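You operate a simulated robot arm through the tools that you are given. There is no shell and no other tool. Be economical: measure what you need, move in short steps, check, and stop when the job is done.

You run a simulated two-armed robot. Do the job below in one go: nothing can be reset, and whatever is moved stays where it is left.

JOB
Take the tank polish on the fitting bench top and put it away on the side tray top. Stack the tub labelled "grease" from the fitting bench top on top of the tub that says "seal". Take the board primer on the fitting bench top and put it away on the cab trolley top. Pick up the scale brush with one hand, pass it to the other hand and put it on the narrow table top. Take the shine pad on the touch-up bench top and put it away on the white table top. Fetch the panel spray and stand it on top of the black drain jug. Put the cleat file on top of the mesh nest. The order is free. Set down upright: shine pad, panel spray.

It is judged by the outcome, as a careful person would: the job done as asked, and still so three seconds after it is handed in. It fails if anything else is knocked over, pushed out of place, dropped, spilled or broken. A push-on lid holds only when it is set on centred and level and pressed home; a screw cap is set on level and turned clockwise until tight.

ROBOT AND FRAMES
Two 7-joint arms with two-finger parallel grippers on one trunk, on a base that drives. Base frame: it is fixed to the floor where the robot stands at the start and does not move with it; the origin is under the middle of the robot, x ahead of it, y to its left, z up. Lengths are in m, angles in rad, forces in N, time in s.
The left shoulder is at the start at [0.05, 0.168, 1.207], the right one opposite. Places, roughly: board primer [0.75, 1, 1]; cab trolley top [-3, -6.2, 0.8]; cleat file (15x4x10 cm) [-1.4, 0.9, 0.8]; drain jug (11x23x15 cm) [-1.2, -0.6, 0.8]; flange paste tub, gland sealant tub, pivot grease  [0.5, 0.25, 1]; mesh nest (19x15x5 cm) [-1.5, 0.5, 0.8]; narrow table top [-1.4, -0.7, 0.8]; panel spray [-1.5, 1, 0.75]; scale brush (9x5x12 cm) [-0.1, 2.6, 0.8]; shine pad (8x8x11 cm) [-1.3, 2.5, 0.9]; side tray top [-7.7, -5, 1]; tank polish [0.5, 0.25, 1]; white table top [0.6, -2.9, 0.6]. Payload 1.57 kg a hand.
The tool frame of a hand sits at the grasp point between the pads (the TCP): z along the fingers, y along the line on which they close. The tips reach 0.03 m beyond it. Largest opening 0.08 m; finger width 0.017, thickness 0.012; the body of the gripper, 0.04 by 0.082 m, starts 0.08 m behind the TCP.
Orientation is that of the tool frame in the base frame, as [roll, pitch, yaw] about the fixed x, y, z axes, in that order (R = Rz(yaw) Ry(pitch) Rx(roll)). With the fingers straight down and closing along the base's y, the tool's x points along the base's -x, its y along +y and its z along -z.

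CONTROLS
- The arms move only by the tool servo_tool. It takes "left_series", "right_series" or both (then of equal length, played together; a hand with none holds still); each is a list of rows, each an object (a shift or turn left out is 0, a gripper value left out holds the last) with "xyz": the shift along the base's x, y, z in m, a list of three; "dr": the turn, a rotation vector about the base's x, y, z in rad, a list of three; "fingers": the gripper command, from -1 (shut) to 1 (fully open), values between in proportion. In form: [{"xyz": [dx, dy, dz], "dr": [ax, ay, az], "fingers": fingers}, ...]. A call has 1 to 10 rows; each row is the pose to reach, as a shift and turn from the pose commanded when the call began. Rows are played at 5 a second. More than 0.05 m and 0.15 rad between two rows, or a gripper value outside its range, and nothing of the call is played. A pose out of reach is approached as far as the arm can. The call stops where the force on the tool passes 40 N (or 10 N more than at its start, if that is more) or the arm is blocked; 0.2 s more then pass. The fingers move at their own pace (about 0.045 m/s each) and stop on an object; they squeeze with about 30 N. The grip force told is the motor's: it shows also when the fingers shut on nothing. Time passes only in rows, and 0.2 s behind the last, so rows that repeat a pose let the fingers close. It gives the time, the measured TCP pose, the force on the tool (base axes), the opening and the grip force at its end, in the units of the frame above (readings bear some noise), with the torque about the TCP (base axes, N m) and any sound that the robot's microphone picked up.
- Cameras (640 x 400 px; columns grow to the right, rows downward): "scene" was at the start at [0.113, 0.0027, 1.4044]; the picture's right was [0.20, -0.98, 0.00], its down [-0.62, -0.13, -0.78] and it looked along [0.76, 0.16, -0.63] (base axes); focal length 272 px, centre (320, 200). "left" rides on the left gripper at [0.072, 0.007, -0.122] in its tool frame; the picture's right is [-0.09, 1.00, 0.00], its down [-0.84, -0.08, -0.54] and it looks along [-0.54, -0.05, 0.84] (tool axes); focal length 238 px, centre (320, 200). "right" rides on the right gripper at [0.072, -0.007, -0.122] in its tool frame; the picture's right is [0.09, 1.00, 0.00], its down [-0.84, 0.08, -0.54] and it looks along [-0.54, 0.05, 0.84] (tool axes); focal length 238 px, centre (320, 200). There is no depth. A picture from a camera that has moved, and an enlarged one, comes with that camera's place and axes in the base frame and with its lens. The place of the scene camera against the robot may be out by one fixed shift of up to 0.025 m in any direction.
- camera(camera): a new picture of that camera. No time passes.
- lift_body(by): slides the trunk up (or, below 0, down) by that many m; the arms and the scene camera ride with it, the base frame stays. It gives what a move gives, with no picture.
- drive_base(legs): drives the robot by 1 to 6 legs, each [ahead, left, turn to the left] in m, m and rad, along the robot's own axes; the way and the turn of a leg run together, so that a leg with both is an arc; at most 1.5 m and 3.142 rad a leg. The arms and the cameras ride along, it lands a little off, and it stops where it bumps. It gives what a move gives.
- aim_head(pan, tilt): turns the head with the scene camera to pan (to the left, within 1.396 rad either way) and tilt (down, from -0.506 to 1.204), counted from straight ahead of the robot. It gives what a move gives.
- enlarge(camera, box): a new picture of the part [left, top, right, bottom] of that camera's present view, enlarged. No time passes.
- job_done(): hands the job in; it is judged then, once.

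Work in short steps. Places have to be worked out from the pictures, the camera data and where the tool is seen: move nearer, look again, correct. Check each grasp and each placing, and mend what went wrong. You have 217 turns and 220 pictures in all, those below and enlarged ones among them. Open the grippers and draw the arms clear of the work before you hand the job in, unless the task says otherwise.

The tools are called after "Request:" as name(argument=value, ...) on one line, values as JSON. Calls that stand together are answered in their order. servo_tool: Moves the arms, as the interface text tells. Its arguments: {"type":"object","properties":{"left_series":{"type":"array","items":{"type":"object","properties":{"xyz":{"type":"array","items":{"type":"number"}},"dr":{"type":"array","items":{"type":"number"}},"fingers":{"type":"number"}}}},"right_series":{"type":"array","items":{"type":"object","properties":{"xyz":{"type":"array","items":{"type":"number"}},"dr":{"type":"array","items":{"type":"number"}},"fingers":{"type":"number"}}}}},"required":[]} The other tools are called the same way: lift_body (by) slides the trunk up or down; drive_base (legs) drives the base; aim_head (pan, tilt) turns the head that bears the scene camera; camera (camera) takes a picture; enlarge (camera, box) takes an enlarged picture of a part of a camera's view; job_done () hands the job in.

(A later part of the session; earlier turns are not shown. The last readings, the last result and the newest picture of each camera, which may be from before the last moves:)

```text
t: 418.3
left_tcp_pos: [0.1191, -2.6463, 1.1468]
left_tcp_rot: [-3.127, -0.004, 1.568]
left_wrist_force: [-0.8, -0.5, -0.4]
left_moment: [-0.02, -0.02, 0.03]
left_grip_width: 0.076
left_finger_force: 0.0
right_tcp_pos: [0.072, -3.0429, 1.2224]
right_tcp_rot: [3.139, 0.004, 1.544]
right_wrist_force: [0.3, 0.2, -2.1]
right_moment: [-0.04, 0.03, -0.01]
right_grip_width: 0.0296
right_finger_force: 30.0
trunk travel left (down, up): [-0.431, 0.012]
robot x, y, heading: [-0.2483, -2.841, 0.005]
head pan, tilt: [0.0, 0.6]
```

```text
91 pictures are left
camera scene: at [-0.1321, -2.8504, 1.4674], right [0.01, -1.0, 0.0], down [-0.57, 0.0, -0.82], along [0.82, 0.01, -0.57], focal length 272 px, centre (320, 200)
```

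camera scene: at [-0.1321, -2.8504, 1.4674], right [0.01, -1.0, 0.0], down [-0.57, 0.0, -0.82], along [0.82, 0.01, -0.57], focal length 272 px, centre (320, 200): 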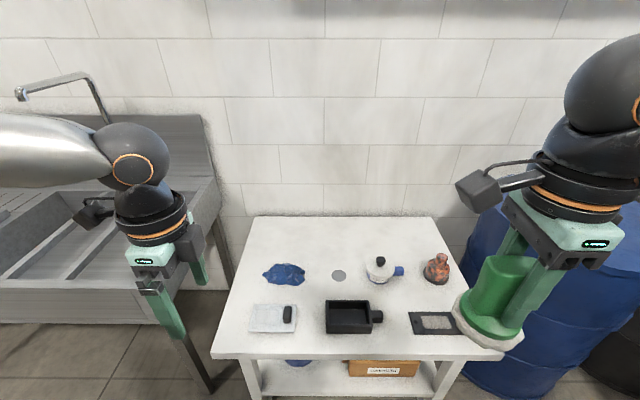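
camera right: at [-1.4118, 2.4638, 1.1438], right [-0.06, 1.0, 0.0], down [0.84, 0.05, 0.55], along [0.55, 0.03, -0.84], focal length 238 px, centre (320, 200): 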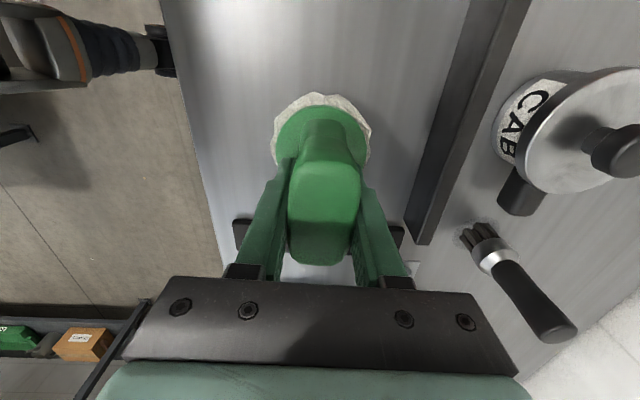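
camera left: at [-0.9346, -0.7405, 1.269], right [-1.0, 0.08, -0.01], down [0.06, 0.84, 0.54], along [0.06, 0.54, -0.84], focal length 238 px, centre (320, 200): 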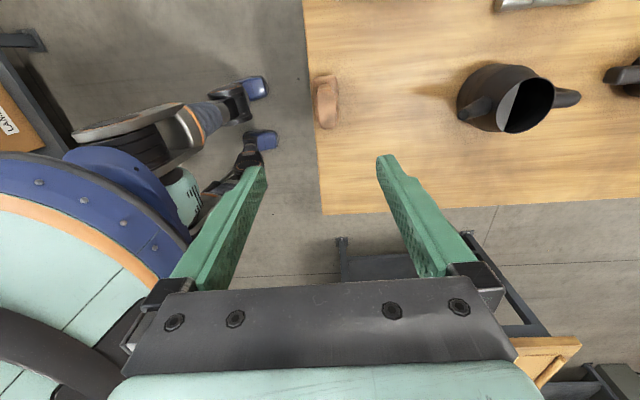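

The gap around the marker between the blue rag and teapot, at ≈(0.57,−2.91), is the best spot. I raise and retract the left hand away from the sink, then move in.

Request:
servo_tool(left_series=[{"xyz": [-0.02, 0, 0.04]}, {"xyz": [-0.04, 0, 0.08]}, {"xyz": [-0.06, 0, 0.12]}, {"xyz": [-0.08, 0, 0.16]}, {"xyz": [-0.1, 0, 0.2]}, {"xyz": [-0.12, 0, 0.24]}])

Request:
drive_base(legs=[[0.2, 0.1, 0.0]])

Request:
lift_body(by=-0.25)

Request:
camera(camera="scene")

Request:
camera(camera="right")

```text
t: 419.7
left_tcp_pos: [0.0002, -2.6496, 1.3883]
left_tcp_rot: [-3.128, -0.006, 1.569]
left_wrist_force: [-0.6, 0.5, -0.8]
left_moment: [0.07, -0.01, 0.02]
left_grip_width: 0.0762
left_finger_force: 0.1
right_tcp_pos: [0.0704, -3.0436, 1.2226]
right_tcp_rot: [3.14, 0.004, 1.547]
right_wrist_force: [0.4, -0.4, -1.4]
right_moment: [-0.04, 0.01, 0.01]
right_grip_width: 0.0297
right_finger_force: 30.0
trunk travel left (down, up): [-0.431, 0.012]
robot x, y, heading: [-0.2504, -2.8366, 0.001]
head pan, tilt: [0.0, 0.6]
```

```text
t: 421.4
left_tcp_pos: [0.1999, -2.5453, 1.3864]
left_tcp_rot: [-3.129, -0.005, 1.573]
left_wrist_force: [0.3, 0.1, -1.1]
left_moment: [0.0, 0.04, 0.01]
left_grip_width: 0.0763
left_finger_force: 0.1
right_tcp_pos: [0.272, -2.9386, 1.2218]
right_tcp_rot: [3.139, 0.004, 1.546]
right_wrist_force: [-0.1, 0.4, -1.3]
right_moment: [0.0, 0.04, 0.04]
right_grip_width: 0.0299
right_finger_force: 30.3
trunk travel left (down, up): [-0.431, 0.012]
robot x, y, heading: [-0.0503, -2.7377, 0.004]
head pan, tilt: [0.0, 0.6]
```

```text
t: 424.0
left_tcp_pos: [0.2003, -2.5459, 1.1362]
left_tcp_rot: [-3.128, -0.004, 1.573]
left_wrist_force: [1.2, 0.3, 0.3]
left_moment: [0.04, 0.01, -0.02]
left_grip_width: 0.0759
left_finger_force: 0.0
right_tcp_pos: [0.2717, -2.9392, 0.9722]
right_tcp_rot: [3.14, 0.003, 1.545]
right_wrist_force: [-0.8, -0.2, -2.6]
right_moment: [0.0, 0.0, 0.02]
right_grip_width: 0.03
right_finger_force: 29.6
trunk travel left (down, up): [-0.181, 0.262]
robot x, y, heading: [-0.0511, -2.735, 0.009]
head pan, tilt: [0.0, 0.6]
```

```text
90 pictures are left
camera scene: at [0.0674, -2.7475, 1.2175], right [0.01, -1.0, 0.0], down [-0.56, 0.0, -0.83], along [0.83, 0.01, -0.56], focal length 272 px, centre (320, 200)
```

scene: 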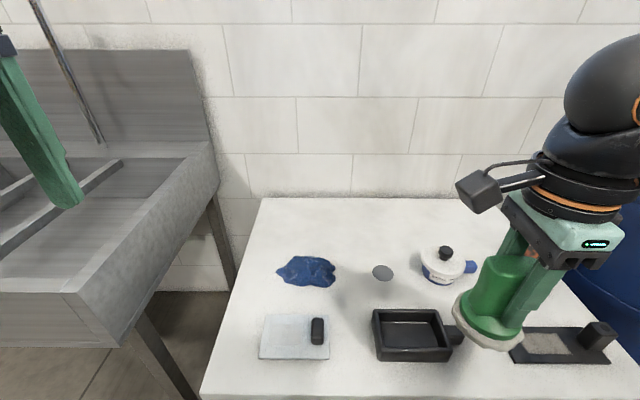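

```text
89 pictures are left
camera right: at [0.2663, -2.8673, 1.0953], right [1.0, 0.07, 0.0], down [0.06, -0.84, 0.55], along [0.04, -0.54, -0.84], focal length 238 px, centre (320, 200)
```

right: 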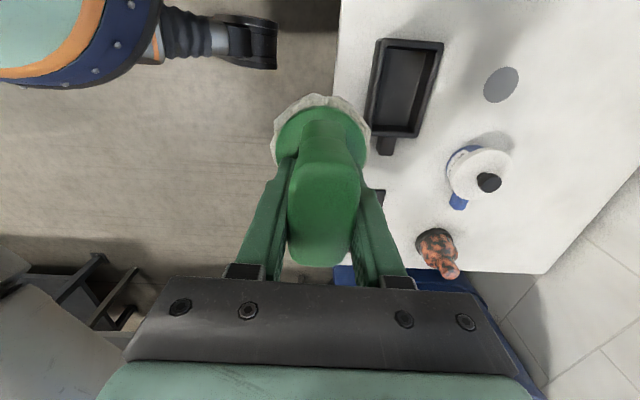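

Table z≈0.62; marker (0.59,−2.91). I choose (0.53,−2.88), clear of the black box, rag and teapot. Nudge ahead, then move over it.

Request:
drive_base(legs=[[0.04, 0.0, 0.0]])

Request:
servo_tool(right_series=[{"xyz": [0.04, 0.01, 0]}, {"xyz": [0.08, 0.02, 0]}, {"xyz": [0.12, 0.03, 0]}, {"xyz": [0.16, 0.04, 0]}, {"xyz": [0.2, 0.05, 0]}, {"xyz": [0.22, 0.059, 0]}, {"xyz": [0.22, 0.059, -0.04]}, {"xyz": [0.22, 0.059, -0.08]}, {"xyz": [0.22, 0.059, -0.12]}, {"xyz": [0.22, 0.059, -0.16]}])

Request:
camera(camera="right")

Request:
camera(camera="scene")

```text
t: 424.8
left_tcp_pos: [0.2406, -2.546, 1.136]
left_tcp_rot: [-3.128, -0.005, 1.574]
left_wrist_force: [0.4, 0.5, -0.4]
left_moment: [0.01, 0.01, 0.01]
left_grip_width: 0.076
left_finger_force: 0.0
right_tcp_pos: [0.3122, -2.9395, 0.9721]
right_tcp_rot: [3.141, 0.004, 1.547]
right_wrist_force: [0.2, 0.2, -2.2]
right_moment: [-0.01, 0.02, -0.04]
right_grip_width: 0.0298
right_finger_force: 29.9
trunk travel left (down, up): [-0.181, 0.262]
robot x, y, heading: [-0.0123, -2.7319, 0.008]
head pan, tilt: [0.0, 0.6]
```

```text
t: 427.0
left_tcp_pos: [0.2397, -2.5461, 1.1365]
left_tcp_rot: [-3.128, -0.006, 1.573]
left_wrist_force: [0.4, 0.4, -0.2]
left_moment: [0.01, 0.01, -0.02]
left_grip_width: 0.076
left_finger_force: 0.1
right_tcp_pos: [0.5326, -2.8821, 0.8148]
right_tcp_rot: [3.139, 0.004, 1.546]
right_wrist_force: [-0.3, -0.6, -2.0]
right_moment: [0.0, -0.03, 0.0]
right_grip_width: 0.0296
right_finger_force: 30.0
trunk travel left (down, up): [-0.181, 0.262]
robot x, y, heading: [-0.0097, -2.7365, 0.007]
head pan, tilt: [0.0, 0.6]
```

```text
88 pictures are left
camera right: at [0.528, -2.8089, 0.9364], right [1.0, 0.07, 0.0], down [0.06, -0.84, 0.55], along [0.04, -0.54, -0.84], focal length 238 px, centre (320, 200)
```

right: 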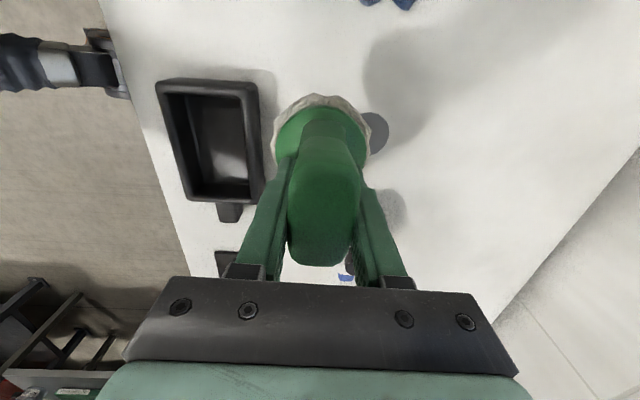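

```text
87 pictures are left
camera scene: at [0.108, -2.7474, 1.2175], right [0.01, -1.0, 0.0], down [-0.57, 0.0, -0.82], along [0.82, 0.01, -0.57], focal length 272 px, centre (320, 200)
```

scene: 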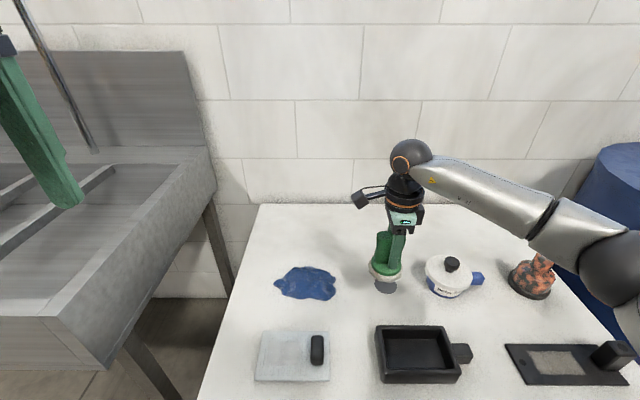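

Clear spot. Descend until contact.

Request:
servo_tool(right_series=[{"xyz": [0, 0, -0.03]}, {"xyz": [0, 0, -0.06]}, {"xyz": [0, 0, -0.075]}, {"xyz": [0, 0, -0.081]}, {"xyz": [0, 0, -0.087]}, {"xyz": [0, 0, -0.093]}, {"xyz": [0, 0, -0.099]}, {"xyz": [0, 0, -0.105]}, {"xyz": [0, 0, -0.111]}, {"xyz": [0, 0, -0.117]}])

Request:
enlarge(camera="scene", box=[260, 130, 500, 330])

```text
t: 429.2
left_tcp_pos: [0.2395, -2.5463, 1.1371]
left_tcp_rot: [-3.128, -0.005, 1.572]
left_wrist_force: [-0.9, -0.4, -0.6]
left_moment: [0.02, -0.03, 0.03]
left_grip_width: 0.076
left_finger_force: 0.1
right_tcp_pos: [0.5311, -2.8803, 0.6947]
right_tcp_rot: [3.141, 0.005, 1.547]
right_wrist_force: [-0.7, -0.9, -2.7]
right_moment: [-0.03, -0.01, -0.04]
right_grip_width: 0.0297
right_finger_force: 30.0
trunk travel left (down, up): [-0.181, 0.262]
robot x, y, heading: [-0.0137, -2.7318, 0.005]
head pan, tilt: [0.0, 0.6]
```

```text
2.00 times, centred on (380, 230) of scene
camera zoom: at [0.1079, -2.7473, 1.2175], right [0.01, -1.0, 0.0], down [-0.57, 0.0, -0.82], along [0.82, 0.01, -0.57], focal length 545 px, centre (200, 140)
```

zoom: 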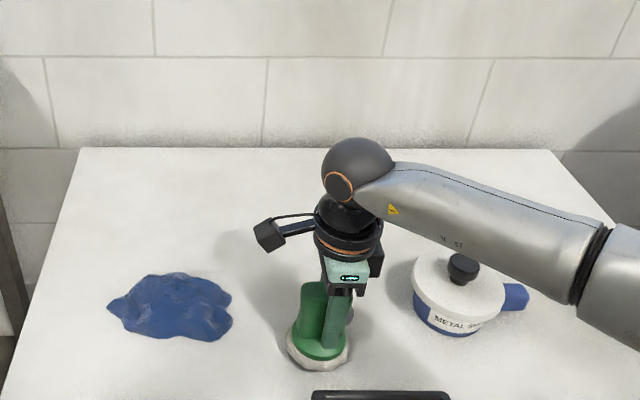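

Not yet in contact; continue down in 5 mm steps.

Request:
servo_tool(right_series=[{"xyz": [0, 0, -0.005]}, {"xyz": [0, 0, -0.01]}, {"xyz": [0, 0, -0.015]}, {"xyz": [0, 0, -0.02]}, {"xyz": [0, 0, -0.025]}, {"xyz": [0, 0, -0.03]}, {"xyz": [0, 0, -0.035]}, {"xyz": [0, 0, -0.04]}])

Request:
enlarge(camera="scene", box=[260, 150, 500, 350])

```text
t: 430.3
left_tcp_pos: [0.2383, -2.5447, 1.1373]
left_tcp_rot: [-3.128, -0.007, 1.57]
left_wrist_force: [0.1, 0.3, 0.1]
left_moment: [0.0, 0.01, 0.0]
left_grip_width: 0.0758
left_finger_force: 0.2
right_tcp_pos: [0.5311, -2.88, 0.6842]
right_tcp_rot: [3.135, 0.002, 1.545]
right_wrist_force: [-7.0, -2.2, 16.5]
right_moment: [-0.33, 1.04, -0.01]
right_grip_width: 0.0299
right_finger_force: 30.2
trunk travel left (down, up): [-0.181, 0.262]
robot x, y, heading: [-0.0103, -2.7357, 0.008]
head pan, tilt: [0.0, 0.6]
stopped in row 5 (right hand): the force on the tool passed its limit (the readings are from after the stop); the commanded pose is now the measured one
```

```text
2.00 times, centred on (380, 250) of scene
camera zoom: at [0.1061, -2.7471, 1.2177], right [0.01, -1.0, 0.0], down [-0.56, 0.0, -0.83], along [0.83, 0.01, -0.56], focal length 545 px, centre (200, 100)
```

zoom: 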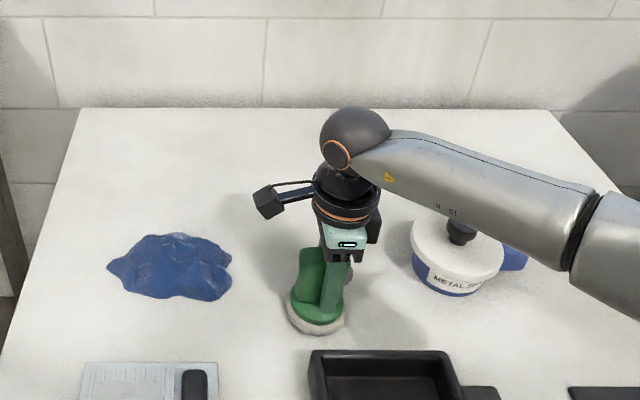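

Touched down upright. Relax, release and withdraw upward.

Request:
servo_tool(right_series=[{"xyz": [0, 0, 0.003]}, {"xyz": [0, 0, 0.003], "fingers": 0}, {"xyz": [0, 0, 0.003], "fingers": 0.5}, {"xyz": [0, 0, 0.003], "fingers": 0.7}, {"xyz": [0, 0, 0.03]}, {"xyz": [0, 0, 0.07]}, {"xyz": [0, 0, 0.11]}, {"xyz": [-0.01, 0, 0.15]}, {"xyz": [-0.04, 0, 0.18]}, {"xyz": [-0.08, 0, 0.2]}])

Request:
camera(camera="scene")

```text
t: 432.5
left_tcp_pos: [0.2399, -2.5458, 1.1372]
left_tcp_rot: [-3.129, -0.005, 1.571]
left_wrist_force: [-0.3, 0.7, -0.1]
left_moment: [0.03, 0.03, -0.01]
left_grip_width: 0.076
left_finger_force: 0.0
right_tcp_pos: [0.4528, -2.8816, 0.8827]
right_tcp_rot: [3.136, 0.004, 1.548]
right_wrist_force: [-0.4, 0.1, 0.8]
right_moment: [0.0, -0.02, 0.0]
right_grip_width: 0.0681
right_finger_force: 0.1
trunk travel left (down, up): [-0.181, 0.262]
robot x, y, heading: [-0.0077, -2.7325, 0.009]
head pan, tilt: [0.0, 0.6]
```

```text
84 pictures are left
camera scene: at [0.1073, -2.7474, 1.2175], right [0.01, -1.0, 0.0], down [-0.56, 0.0, -0.83], along [0.83, 0.01, -0.56], focal length 272 px, centre (320, 200)
```

scene: 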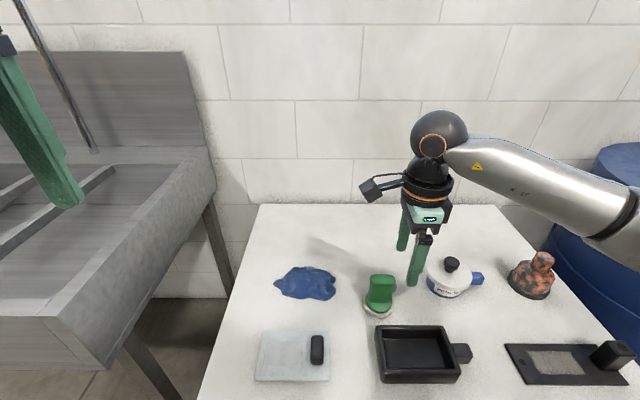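

The pad stands upright. Retract, raise the trunk, and go to the spray table.

Request:
servo_tool(right_series=[{"xyz": [-0.04, 0, 0.02]}, {"xyz": [-0.08, 0, 0.04]}, {"xyz": [-0.12, 0, 0.05]}])

Request:
lift_body(by=0.24)

Request:
drive_base(legs=[[-0.32, 0.0, 0.0], [0.0, 1.2, 0.0], [0.0, 1.2, 0.0], [0.0, 1.1, 0.0], [0.0, 0.0, 3.13]])

Request:
aim_head(pan=0.0, tilt=0.6)

Request:
camera(camera="scene")

```text
t: 433.3
left_tcp_pos: [0.2402, -2.5454, 1.1358]
left_tcp_rot: [-3.129, -0.005, 1.57]
left_wrist_force: [0.2, -0.8, -0.5]
left_moment: [-0.01, 0.02, 0.02]
left_grip_width: 0.076
left_finger_force: 0.1
right_tcp_pos: [0.333, -2.881, 0.9319]
right_tcp_rot: [3.136, 0.001, 1.544]
right_wrist_force: [0.1, -0.4, 0.2]
right_moment: [-0.01, 0.01, -0.03]
right_grip_width: 0.068
right_finger_force: 0.1
trunk travel left (down, up): [-0.181, 0.262]
robot x, y, heading: [-0.0107, -2.7341, 0.006]
head pan, tilt: [0.0, 0.6]
```

```text
t: 435.8
left_tcp_pos: [0.2393, -2.5465, 1.3761]
left_tcp_rot: [-3.127, -0.005, 1.57]
left_wrist_force: [-0.1, -0.4, 0.6]
left_moment: [0.01, 0.01, 0.01]
left_grip_width: 0.076
left_finger_force: 0.1
right_tcp_pos: [0.3334, -2.8812, 1.1707]
right_tcp_rot: [3.138, 0.002, 1.545]
right_wrist_force: [-0.1, 0.9, -0.2]
right_moment: [0.03, -0.03, 0.01]
right_grip_width: 0.0681
right_finger_force: 0.1
trunk travel left (down, up): [-0.421, 0.022]
robot x, y, heading: [-0.01, -2.7356, 0.005]
head pan, tilt: [0.0, 0.6]
```

```text
t: 462.1
left_tcp_pos: [-0.6699, 0.5836, 1.3758]
left_tcp_rot: [-3.128, -0.005, -1.507]
left_wrist_force: [-0.3, 0.0, -0.2]
left_moment: [0.02, 0.03, -0.01]
left_grip_width: 0.0757
left_finger_force: 0.2
right_tcp_pos: [-0.7849, 0.9122, 1.1718]
right_tcp_rot: [3.139, 0.001, -1.532]
right_wrist_force: [-1.2, 0.0, 0.1]
right_moment: [0.02, -0.01, -0.01]
right_grip_width: 0.0681
right_finger_force: 0.0
trunk travel left (down, up): [-0.421, 0.022]
robot x, y, heading: [-0.4319, 0.7855, -3.067]
head pan, tilt: [0.0, 0.6]
```

```text
t: 462.6
left_tcp_pos: [-0.6698, 0.5833, 1.377]
left_tcp_rot: [-3.128, -0.005, -1.509]
left_wrist_force: [0.0, -0.4, 0.7]
left_moment: [-0.01, -0.03, 0.01]
left_grip_width: 0.076
left_finger_force: 0.2
right_tcp_pos: [-0.7841, 0.9124, 1.171]
right_tcp_rot: [3.136, 0.003, -1.533]
right_wrist_force: [0.4, -0.3, -0.1]
right_moment: [-0.01, 0.01, -0.02]
right_grip_width: 0.0681
right_finger_force: 0.0
trunk travel left (down, up): [-0.421, 0.022]
robot x, y, heading: [-0.4299, 0.7883, -3.072]
head pan, tilt: [0.0, 0.6]
```

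```text
83 pictures are left
camera scene: at [-0.5708, 0.7626, 1.4575], right [-0.07, 1.0, 0.0], down [0.56, 0.04, -0.83], along [-0.82, -0.06, -0.56], focal length 272 px, centre (320, 200)
```

scene: 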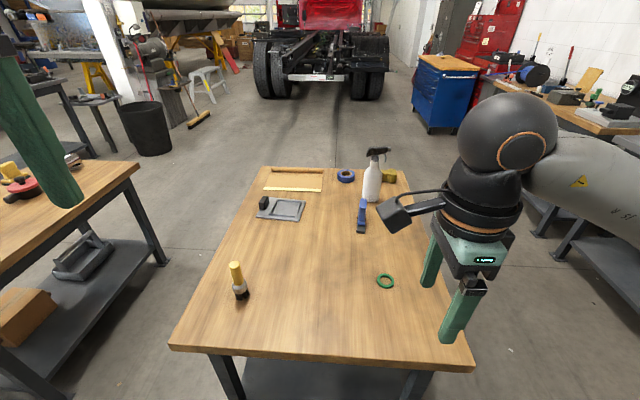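

I see the spray bottle (~(−1.6,0.92)), blue item (~(−1.49,0.87)) likely the cleat file, and the grey framed tray (~(−1.52,0.53)) likely the mesh nest. Zoom to identify.

Request:
enlarge(camera="scene", box=[230, 140, 430, 260])

```text
3.20 times, centred on (330, 200) of scene
camera zoom: at [-0.5708, 0.7626, 1.4575], right [-0.07, 1.0, 0.0], down [0.56, 0.04, -0.83], along [-0.82, -0.06, -0.56], focal length 872 px, centre (288, 200)
```

zoom: 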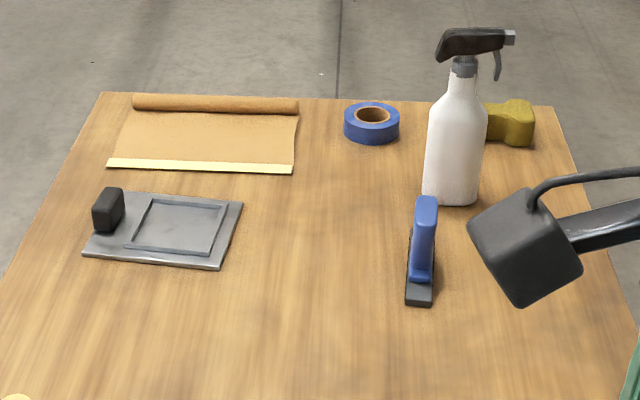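

Mesh nest, cleat file (blue-handled) and spray identified. I'll reach file and spray from the table's north side (y>1.12). Turn the left hand to neutral and drive round.

Request:
servo_tool(left_series=[{"dr": [0, 0, 0.15]}, {"dr": [0, 0, 0.3]}, {"dr": [0, 0, 0.45]}, {"dr": [0, 0, 0.6]}, {"dr": [0, 0, 0.75]}, {"dr": [0, 0, 0.9]}, {"dr": [0, 0, 1.05]}, {"dr": [0, 0, 1.2]}, {"dr": [0, 0, 1.35]}, {"dr": [0, 0, 1.5]}])

Request:
drive_base(legs=[[0.0, -0.86, 0.0], [0.92, 0.0, 0.0], [0.0, 0.0, 1.5]])

Request:
aim_head(pan=0.0, tilt=0.6)

Request:
camera(camera="scene")

```text
t: 464.9
left_tcp_pos: [-0.6695, 0.5822, 1.3754]
left_tcp_rot: [-3.127, -0.007, -0.004]
left_wrist_force: [-0.2, 0.7, 0.0]
left_moment: [-0.02, 0.04, -0.03]
left_grip_width: 0.0761
left_finger_force: 0.1
right_tcp_pos: [-0.7835, 0.9123, 1.1704]
right_tcp_rot: [3.139, 0.001, -1.532]
right_wrist_force: [-0.2, -0.4, -0.2]
right_moment: [0.01, -0.03, -0.01]
right_grip_width: 0.0678
right_finger_force: 0.0
trunk travel left (down, up): [-0.421, 0.022]
robot x, y, heading: [-0.429, 0.7862, -3.07]
head pan, tilt: [0.0, 0.6]
```

```text
t: 477.4
left_tcp_pos: [-1.2146, 1.305, 1.3761]
left_tcp_rot: [-3.127, -0.008, 1.49]
left_wrist_force: [0.1, 0.0, 0.0]
left_moment: [-0.01, -0.05, 0.01]
left_grip_width: 0.0757
left_finger_force: 0.0
right_tcp_pos: [-1.5517, 1.215, 1.1717]
right_tcp_rot: [3.139, 0.002, -0.035]
right_wrist_force: [0.4, -0.3, -0.6]
right_moment: [0.0, 0.01, -0.03]
right_grip_width: 0.068
right_finger_force: 0.0
trunk travel left (down, up): [-0.421, 0.022]
robot x, y, heading: [-1.3979, 1.5587, -1.576]
head pan, tilt: [0.0, 0.6]
```

```text
t: 478.0
left_tcp_pos: [-1.2152, 1.3065, 1.3762]
left_tcp_rot: [-3.127, -0.005, 1.489]
left_wrist_force: [0.2, 0.6, -0.2]
left_moment: [-0.02, 0.0, -0.02]
left_grip_width: 0.0758
left_finger_force: 0.1
right_tcp_pos: [-1.5521, 1.2158, 1.172]
right_tcp_rot: [3.138, 0.001, -0.036]
right_wrist_force: [-0.7, 0.5, -0.2]
right_moment: [-0.03, 0.0, 0.03]
right_grip_width: 0.0681
right_finger_force: 0.2
trunk travel left (down, up): [-0.421, 0.022]
robot x, y, heading: [-1.4037, 1.5554, -1.57]
head pan, tilt: [0.0, 0.6]
```

```text
81 pictures are left
camera scene: at [-1.412, 1.4148, 1.4575], right [-1.0, 0.0, 0.0], down [0.0, 0.56, -0.83], along [0.0, -0.83, -0.56], focal length 272 px, centre (320, 200)
```

scene: 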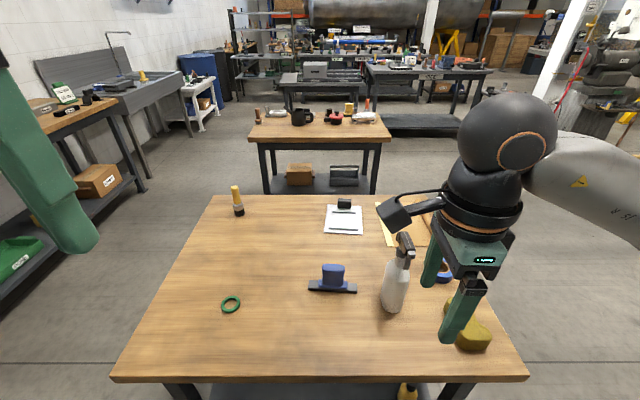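

Clear view: file ≈(−1.45,0.845), spray ≈(−1.63,0.91). Shift left 0.1 and ahead 0.15 for the file with the right hand.

Request:
drive_base(legs=[[0.14, 0.1, 0.0]])

Request:
servo_tool(right_series=[{"xyz": [0.0, -0.04, -0.01]}, {"xyz": [0.0, -0.08, -0.02]}, {"xyz": [0.0, -0.12, -0.03]}, {"xyz": [0.0, -0.16, -0.04]}, {"xyz": [0.0, -0.2, -0.06]}])

Request:
camera(camera="right")

Request:
camera(camera="scene")

```text
t: 479.4
left_tcp_pos: [-1.1161, 1.1641, 1.3759]
left_tcp_rot: [-3.126, -0.006, 1.493]
left_wrist_force: [0.5, -0.2, 0.1]
left_moment: [0.03, 0.02, 0.01]
left_grip_width: 0.0759
left_finger_force: 0.0
right_tcp_pos: [-1.4529, 1.0751, 1.1712]
right_tcp_rot: [3.137, 0.002, -0.034]
right_wrist_force: [0.3, 0.4, -0.3]
right_moment: [0.02, 0.03, -0.04]
right_grip_width: 0.0681
right_finger_force: 0.1
trunk travel left (down, up): [-0.421, 0.022]
robot x, y, heading: [-1.3027, 1.4149, -1.575]
head pan, tilt: [0.0, 0.6]
```

```text
t: 480.6
left_tcp_pos: [-1.116, 1.163, 1.3757]
left_tcp_rot: [-3.128, -0.006, 1.492]
left_wrist_force: [-0.1, -0.8, -0.1]
left_moment: [0.02, 0.02, 0.02]
left_grip_width: 0.076
left_finger_force: 0.1
right_tcp_pos: [-1.4531, 0.8738, 1.113]
right_tcp_rot: [3.138, 0.003, -0.033]
right_wrist_force: [0.3, 0.1, 0.7]
right_moment: [0.02, 0.03, -0.03]
right_grip_width: 0.068
right_finger_force: 0.1
trunk travel left (down, up): [-0.421, 0.022]
robot x, y, heading: [-1.3062, 1.416, -1.569]
head pan, tilt: [0.0, 0.6]
```

```text
80 pictures are left
camera right: at [-1.3801, 0.8781, 1.2362], right [0.06, -1.0, 0.0], down [-0.84, -0.05, 0.55], along [-0.54, -0.04, -0.84], focal length 238 px, centre (320, 200)
```

right: 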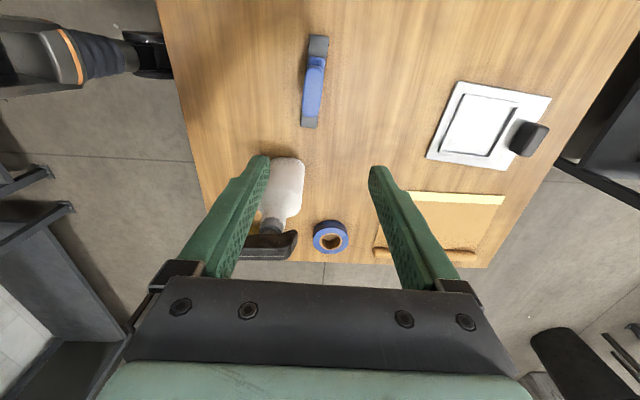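

```text
79 pictures are left
camera scene: at [-1.3135, 1.2734, 1.4574], right [-1.0, 0.0, 0.0], down [0.0, 0.57, -0.82], along [0.0, -0.82, -0.57], focal length 272 px, centre (320, 200)
```

scene: 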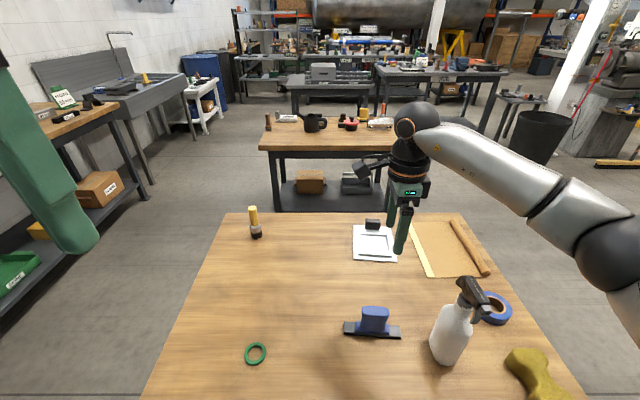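

File centre ≈(−1.437,0.885). Move over it and descend to z≈0.90, look, then grip.

Request:
servo_tool(right_series=[{"xyz": [0.016, 0.011, -0.04], "fingers": 1}, {"xyz": [0.016, 0.011, -0.08]}, {"xyz": [0.016, 0.011, -0.12]}, {"xyz": [0.016, 0.011, -0.16]}, {"xyz": [0.016, 0.011, -0.2]}])

Request:
camera(camera="right")

Request:
enlarge(camera="scene", box=[280, 220, 520, 400])

```text
t: 481.8
left_tcp_pos: [-1.1159, 1.1655, 1.3762]
left_tcp_rot: [-3.128, -0.006, 1.492]
left_wrist_force: [-0.1, -0.4, 1.0]
left_moment: [0.0, 0.0, -0.01]
left_grip_width: 0.0759
left_finger_force: 0.1
right_tcp_pos: [-1.4361, 0.886, 0.9096]
right_tcp_rot: [3.136, 0.002, -0.034]
right_wrist_force: [0.6, 0.2, -0.2]
right_moment: [-0.01, 0.03, -0.02]
right_grip_width: 0.08
right_finger_force: 0.1
trunk travel left (down, up): [-0.421, 0.022]
robot x, y, heading: [-1.3028, 1.4192, -1.577]
head pan, tilt: [0.0, 0.6]
```

```text
78 pictures are left
camera right: at [-1.3643, 0.89, 1.033], right [0.06, -1.0, 0.0], down [-0.84, -0.05, 0.54], along [-0.54, -0.04, -0.84], focal length 238 px, centre (320, 200)
```

right: 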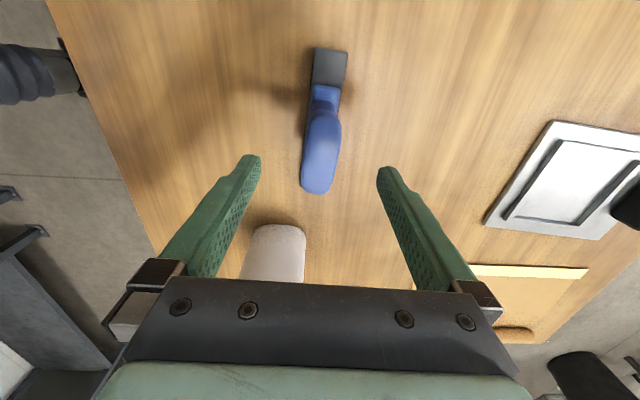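

```text
2.22 times, centred on (400, 310) of scene
camera zoom: at [-1.3137, 1.2739, 1.4575], right [-1.0, 0.0, 0.0], down [0.0, 0.57, -0.82], along [0.0, -0.82, -0.57], focal length 605 px, centre (142, -44)
```

zoom: 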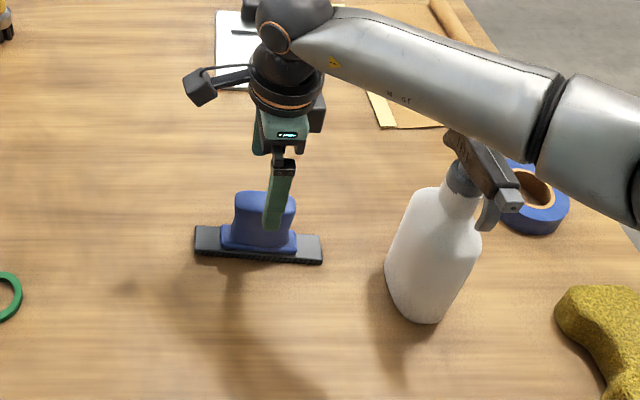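

The right forearm would come too close to the spray's head, so I'll take the spray first with the left hand. Raise and retract the right hand, and shift the base right.

Request:
servo_tool(right_series=[{"xyz": [0, 0, 0.04]}, {"xyz": [0, 0, 0.08]}, {"xyz": [0, 0, 0.12]}, {"xyz": [0, 0, 0.16]}, {"xyz": [0, 0, 0.2]}, {"xyz": [0.02, 0.04, 0.22]}, {"xyz": [0.04, 0.08, 0.24]}, {"xyz": [0.05, 0.12, 0.25]}, {"xyz": [0.05, 0.16, 0.26]}, {"xyz": [0.05, 0.2, 0.27]}])

Request:
drive_base(legs=[[-0.1, -0.3, 0.0], [0.0, -0.16, 0.0]])

Request:
camera(camera="scene")

Request:
camera(camera="left")

```text
t: 484.0
left_tcp_pos: [-1.1154, 1.1658, 1.3752]
left_tcp_rot: [-3.128, -0.004, 1.493]
left_wrist_force: [-0.2, 0.1, -0.3]
left_moment: [0.01, -0.02, 0.01]
left_grip_width: 0.0763
left_finger_force: 0.0
right_tcp_pos: [-1.3892, 1.0892, 1.1801]
right_tcp_rot: [3.136, 0.002, -0.035]
right_wrist_force: [-0.5, -0.5, -1.2]
right_moment: [-0.01, 0.01, 0.03]
right_grip_width: 0.0802
right_finger_force: 0.0
trunk travel left (down, up): [-0.421, 0.022]
robot x, y, heading: [-1.3031, 1.417, -1.569]
head pan, tilt: [0.0, 0.6]
```

```text
t: 487.2
left_tcp_pos: [-1.5746, 1.2658, 1.3764]
left_tcp_rot: [-3.128, -0.004, 1.49]
left_wrist_force: [-0.4, -0.1, -0.8]
left_moment: [0.02, -0.03, -0.03]
left_grip_width: 0.0759
left_finger_force: 0.1
right_tcp_pos: [-1.8457, 1.1882, 1.1795]
right_tcp_rot: [3.137, 0.003, -0.035]
right_wrist_force: [0.3, 0.5, 1.2]
right_moment: [0.01, 0.0, 0.02]
right_grip_width: 0.08
right_finger_force: 0.1
trunk travel left (down, up): [-0.421, 0.022]
robot x, y, heading: [-1.7563, 1.5147, -1.573]
head pan, tilt: [0.0, 0.6]
```

```text
76 pictures are left
camera scene: at [-1.772, 1.374, 1.4575], right [-1.0, 0.0, 0.0], down [0.0, 0.56, -0.83], along [0.0, -0.83, -0.56], focal length 272 px, centre (320, 200)
```

scene: 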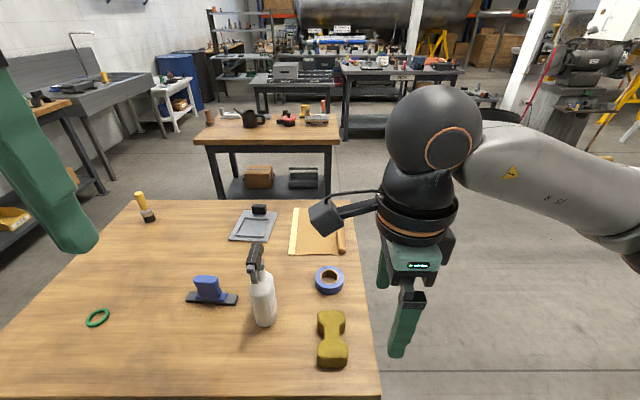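

```text
75 pictures are left
camera left: at [-1.5617, 1.3344, 1.4987], right [0.98, -0.17, -0.01], down [-0.14, -0.83, 0.54], along [-0.1, -0.53, -0.84], focal length 238 px, centre (320, 200)
```

left: 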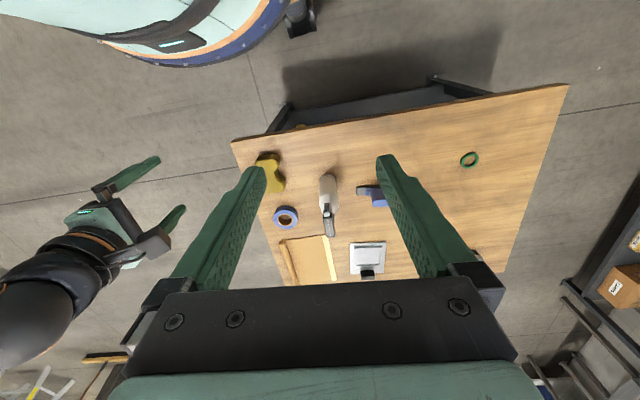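

Bottle axis ≈(−1.613,0.937), top z≈1.03, collar ≈0.965. Drive up 0.12 and bring the left hand above it.

Request:
drive_base(legs=[[0.12, 0.0, 0.0]])

Request:
servo_tool(left_series=[{"xyz": [-0.005, -0.04, -0.02], "fingers": 1}, {"xyz": [-0.015, -0.08, -0.04]}, {"xyz": [-0.025, -0.12, -0.06]}, {"xyz": [-0.035, -0.16, -0.08]}, {"xyz": [-0.039, -0.2, -0.1]}, {"xyz": [-0.039, -0.21, -0.14]}])

Request:
camera(camera="left")

Request:
camera(camera="scene")

```text
t: 488.4
left_tcp_pos: [-1.5745, 1.1454, 1.3764]
left_tcp_rot: [-3.129, -0.005, 1.491]
left_wrist_force: [0.2, 0.3, 0.5]
left_moment: [0.02, -0.01, 0.02]
left_grip_width: 0.076
left_finger_force: 0.1
right_tcp_pos: [-1.8469, 1.0697, 1.1791]
right_tcp_rot: [3.138, 0.0, -0.033]
right_wrist_force: [-0.2, -0.4, 0.3]
right_moment: [0.03, 0.01, -0.01]
right_grip_width: 0.0799
right_finger_force: 0.0
trunk travel left (down, up): [-0.421, 0.022]
robot x, y, heading: [-1.7587, 1.4027, -1.572]
head pan, tilt: [0.0, 0.6]
```

```text
t: 489.8
left_tcp_pos: [-1.5997, 0.9595, 1.2626]
left_tcp_rot: [-3.127, -0.006, 1.49]
left_wrist_force: [0.0, 0.0, 0.0]
left_moment: [-0.01, -0.03, -0.01]
left_grip_width: 0.0799
left_finger_force: 0.0
left hand out of reach, approached as far as the arm can: row 4, 5, 6
right_tcp_pos: [-1.8445, 1.0698, 1.1806]
right_tcp_rot: [3.139, 0.003, -0.035]
right_wrist_force: [0.8, -0.7, -0.4]
right_moment: [0.01, 0.02, -0.01]
right_grip_width: 0.08
right_finger_force: 0.1
trunk travel left (down, up): [-0.421, 0.022]
robot x, y, heading: [-1.7545, 1.3943, -1.576]
head pan, tilt: [0.0, 0.6]
```

```text
74 pictures are left
camera left: at [-1.5872, 1.03, 1.3851], right [0.99, -0.17, -0.01], down [-0.14, -0.83, 0.54], along [-0.1, -0.53, -0.84], focal length 238 px, centre (320, 200)
```

left: 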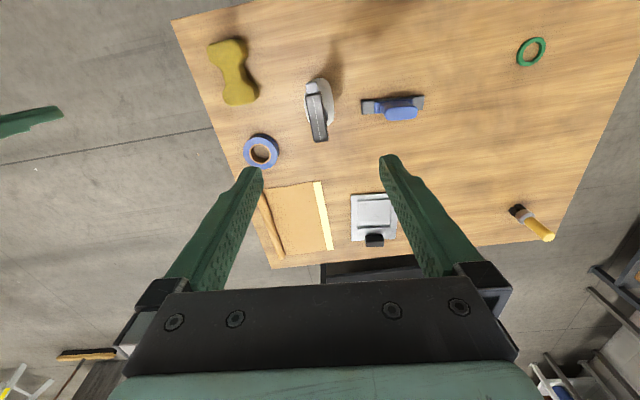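

```text
73 pictures are left
camera scene: at [-1.7713, 1.2548, 1.4575], right [-1.0, 0.0, 0.0], down [0.0, 0.57, -0.82], along [0.0, -0.82, -0.57], focal length 272 px, centre (320, 200)
```

scene: 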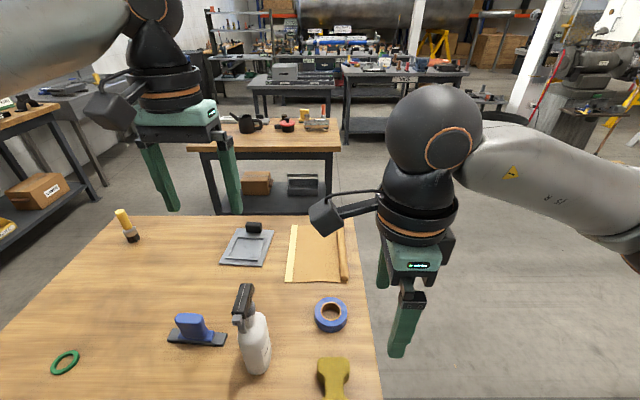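

Bottle axis ≈(−1.606,0.948), head aligned along y. I align and descend to z≈1.11, then check.

Request:
servo_tool(left_series=[{"xyz": [-0.006, -0.011, -0.03], "dr": [0, 0, 0.07]}, {"xyz": [-0.006, -0.011, -0.07], "dr": [0, 0, 0.14]}, {"xyz": [-0.006, -0.011, -0.11], "dr": [0, 0, 0.14]}, {"xyz": [-0.006, -0.011, -0.15], "dr": [0, 0, 0.14]}])

Request:
camera(camera="left")

Request:
enlarge(camera="scene", box=[160, 180, 360, 390])

```text
t: 490.8
left_tcp_pos: [-1.6075, 0.9509, 1.1125]
left_tcp_rot: [-3.127, -0.005, 1.63]
left_wrist_force: [-0.2, -1.3, 0.0]
left_moment: [0.01, 0.01, -0.02]
left_grip_width: 0.0798
left_finger_force: 0.1
right_tcp_pos: [-1.8445, 1.0692, 1.1785]
right_tcp_rot: [3.136, 0.002, -0.037]
right_wrist_force: [0.5, 0.0, 0.4]
right_moment: [-0.01, 0.0, 0.02]
right_grip_width: 0.0803
right_finger_force: 0.1
trunk travel left (down, up): [-0.421, 0.022]
robot x, y, heading: [-1.7595, 1.3974, -1.573]
head pan, tilt: [0.0, 0.6]
```

```text
72 pictures are left
camera left: at [-1.6037, 1.0217, 1.2352], right [1.0, -0.03, -0.01], down [-0.02, -0.84, 0.54], along [-0.03, -0.54, -0.84], focal length 238 px, centre (320, 200)
```

left: 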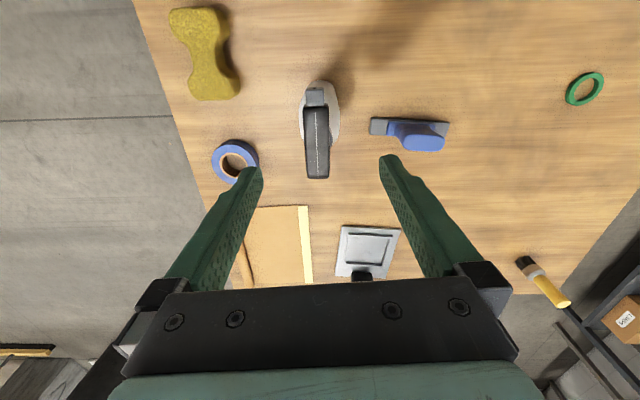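

```text
1.90 times, centred on (260, 285) of scene
camera zoom: at [-1.7712, 1.2551, 1.4575], right [-1.0, 0.0, 0.0], down [0.0, 0.56, -0.83], along [0.0, -0.83, -0.56], focal length 519 px, centre (434, 38)
```

zoom: 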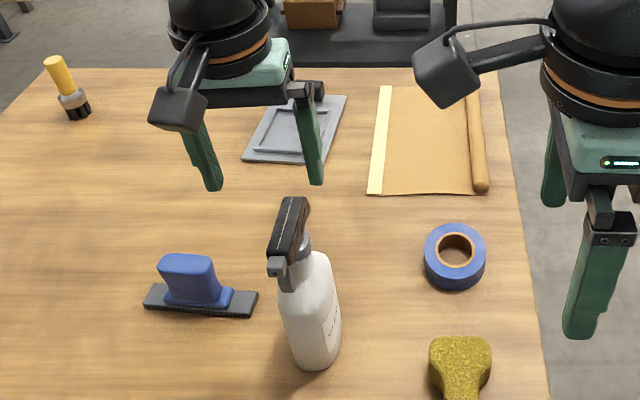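

Axis aligned. Descend to z≈0.985 and check before closing.

Request:
servo_tool(left_series=[{"xyz": [-0.002, 0.002, -0.04]}, {"xyz": [-0.002, 0.003, -0.08]}, {"xyz": [-0.002, 0.003, -0.11]}, {"xyz": [-0.002, 0.003, -0.13]}])

Request:
camera(camera="left")

Request:
enlarge(camera="scene", box=[160, 180, 360, 390])

```text
t: 491.8
left_tcp_pos: [-1.5906, 0.9692, 0.995]
left_tcp_rot: [-3.127, -0.004, 1.63]
left_wrist_force: [0.2, 0.3, -0.4]
left_moment: [-0.01, -0.01, 0.01]
left_grip_width: 0.0801
left_finger_force: 0.0
left hand out of reach, approached as far as the arm can: row 2, 3, 4
right_tcp_pos: [-1.8446, 1.0697, 1.1791]
right_tcp_rot: [3.136, 0.002, -0.035]
right_wrist_force: [0.1, -0.1, -0.1]
right_moment: [0.01, -0.01, -0.02]
right_grip_width: 0.08
right_finger_force: 0.1
trunk travel left (down, up): [-0.421, 0.022]
robot x, y, heading: [-1.7577, 1.3975, -1.575]
head pan, tilt: [0.0, 0.6]
```

```text
70 pictures are left
camera left: at [-1.5871, 1.0401, 1.1171], right [1.0, -0.03, -0.02], down [-0.02, -0.84, 0.54], along [-0.03, -0.54, -0.84], focal length 238 px, centre (320, 200)
```

left: 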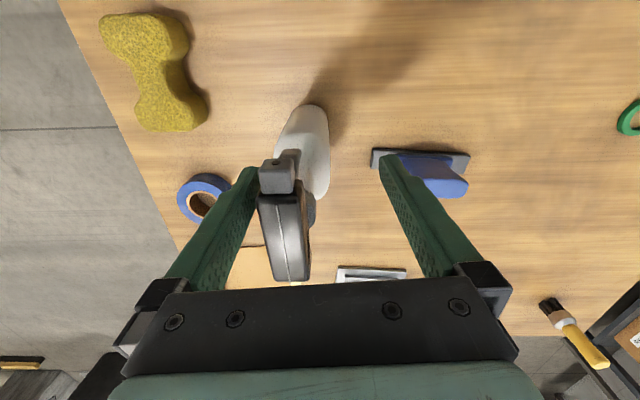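

```text
1.90 times, centred on (260, 285) of scene
camera zoom: at [-1.7713, 1.2551, 1.4575], right [-1.0, 0.0, 0.0], down [0.0, 0.56, -0.83], along [0.0, -0.83, -0.56], focal length 519 px, centre (434, 38)
```

zoom: 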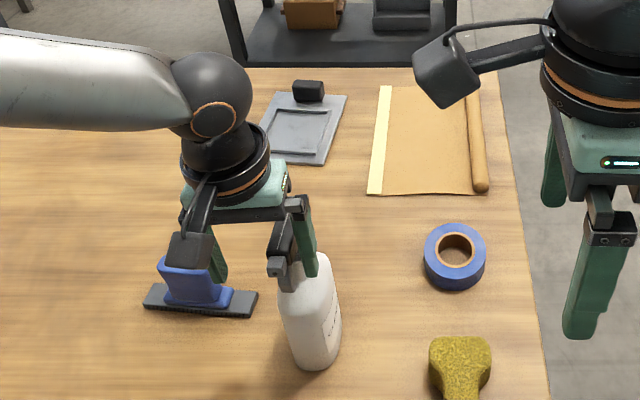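

The reach limit pushed the hand 2 cm off; I correct with a small base move, which carries the hand onto the bottle axis.

Request:
drive_base(legs=[[0.016, -0.018, 0.0]])

Request:
lift_body(by=-0.015)

Request:
camera(camera="left")

Request:
enlarge(camera="scene", box=[180, 200, 330, 390])

```text
t: 492.6
left_tcp_pos: [-1.6094, 0.9529, 0.9946]
left_tcp_rot: [-3.126, -0.006, 1.63]
left_wrist_force: [0.2, -1.0, 0.9]
left_moment: [0.03, -0.02, 0.0]
left_grip_width: 0.0799
left_finger_force: 0.1
right_tcp_pos: [-1.8646, 1.0533, 1.1791]
right_tcp_rot: [3.138, 0.001, -0.034]
right_wrist_force: [-0.5, 0.2, -0.1]
right_moment: [0.03, 0.0, 0.02]
right_grip_width: 0.08
right_finger_force: 0.1
trunk travel left (down, up): [-0.421, 0.022]
robot x, y, heading: [-1.7787, 1.381, -1.574]
head pan, tilt: [0.0, 0.6]
```

```text
t: 493.2
left_tcp_pos: [-1.6083, 0.9534, 0.9804]
left_tcp_rot: [-3.126, -0.004, 1.63]
left_wrist_force: [0.4, -0.2, 0.4]
left_moment: [0.0, 0.01, -0.03]
left_grip_width: 0.08
left_finger_force: 0.1
right_tcp_pos: [-1.8644, 1.0537, 1.1647]
right_tcp_rot: [3.136, 0.0, -0.034]
right_wrist_force: [-1.0, 0.2, -0.4]
right_moment: [0.06, -0.01, -0.02]
right_grip_width: 0.0799
right_finger_force: 0.1
trunk travel left (down, up): [-0.406, 0.037]
robot x, y, heading: [-1.7798, 1.3843, -1.574]
head pan, tilt: [0.0, 0.6]
```

```text
68 pictures are left
camera left: at [-1.6051, 1.0246, 1.1026], right [1.0, -0.03, -0.02], down [-0.02, -0.84, 0.54], along [-0.03, -0.54, -0.84], focal length 238 px, centre (320, 200)
```

left: 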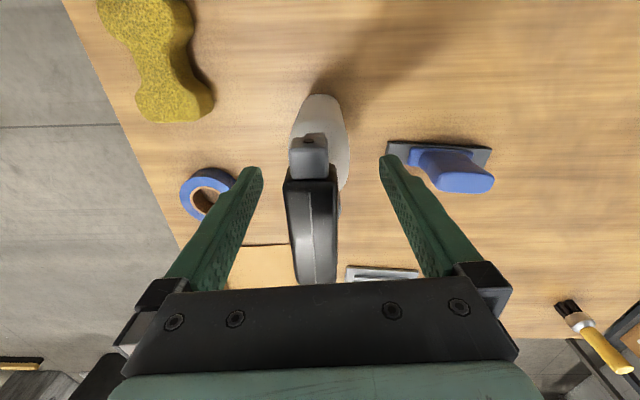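

```text
2.11 times, centred on (255, 295) of scene
camera zoom: at [-1.7893, 1.2398, 1.4425], right [-1.0, 0.0, 0.0], down [0.0, 0.56, -0.83], along [0.0, -0.83, -0.56], focal length 573 px, centre (457, 0)
```

zoom: 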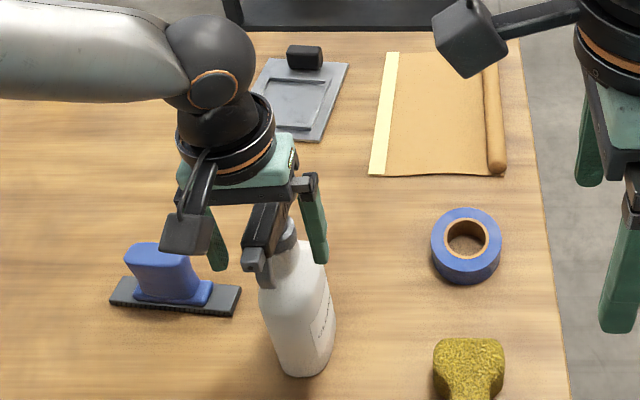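

Centred around neck and head. Close the left gripper and lift slightly.

Request:
servo_tool(left_series=[{"fingers": -1}, {"fingers": -1}, {"fingers": -1}, {"fingers": -1}, {"xyz": [0, 0, 0.008]}, {"xyz": [0, 0, 0.02]}, {"xyz": [0, 0.005, 0.04]}])

Request:
camera(camera="left")

Request:
enlarge(camera="scene", box=[180, 200, 330, 390])

```text
t: 494.8
left_tcp_pos: [-1.6081, 0.9581, 1.0187]
left_tcp_rot: [-3.126, -0.007, 1.629]
left_wrist_force: [-0.2, -1.1, -7.0]
left_moment: [0.1, -0.02, -0.02]
left_grip_width: 0.0236
left_finger_force: 29.8
right_tcp_pos: [-1.864, 1.0549, 1.1641]
right_tcp_rot: [3.137, 0.001, -0.034]
right_wrist_force: [0.1, -0.7, 0.7]
right_moment: [-0.02, -0.01, 0.01]
right_grip_width: 0.0801
right_finger_force: 0.0
trunk travel left (down, up): [-0.406, 0.037]
robot x, y, heading: [-1.7806, 1.3778, -1.575]
head pan, tilt: [0.0, 0.6]
```

```text
66 pictures are left
camera left: at [-1.6052, 1.0298, 1.1425], right [1.0, -0.03, -0.02], down [-0.02, -0.84, 0.54], along [-0.03, -0.54, -0.84], focal length 238 px, centre (320, 200)
```

left: 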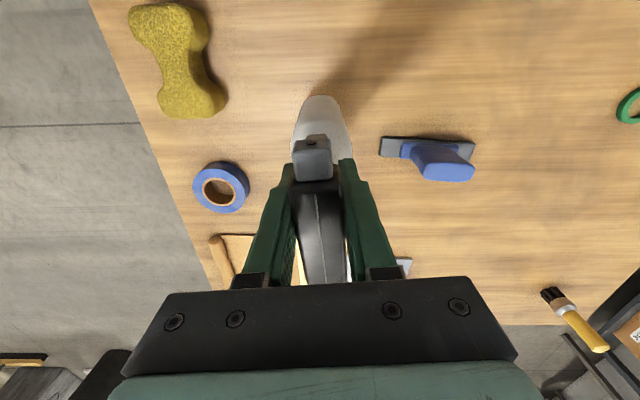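

```text
2.11 times, centred on (255, 295) of scene
camera zoom: at [-1.7894, 1.2394, 1.4425], right [-1.0, 0.0, 0.0], down [0.0, 0.56, -0.83], along [0.0, -0.83, -0.56], focal length 573 px, centre (457, 0)
```

zoom: 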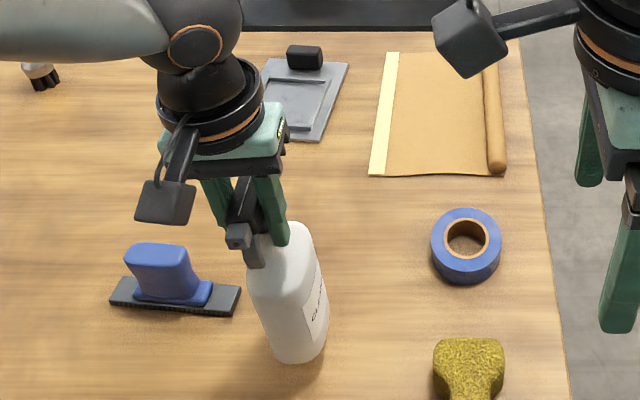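

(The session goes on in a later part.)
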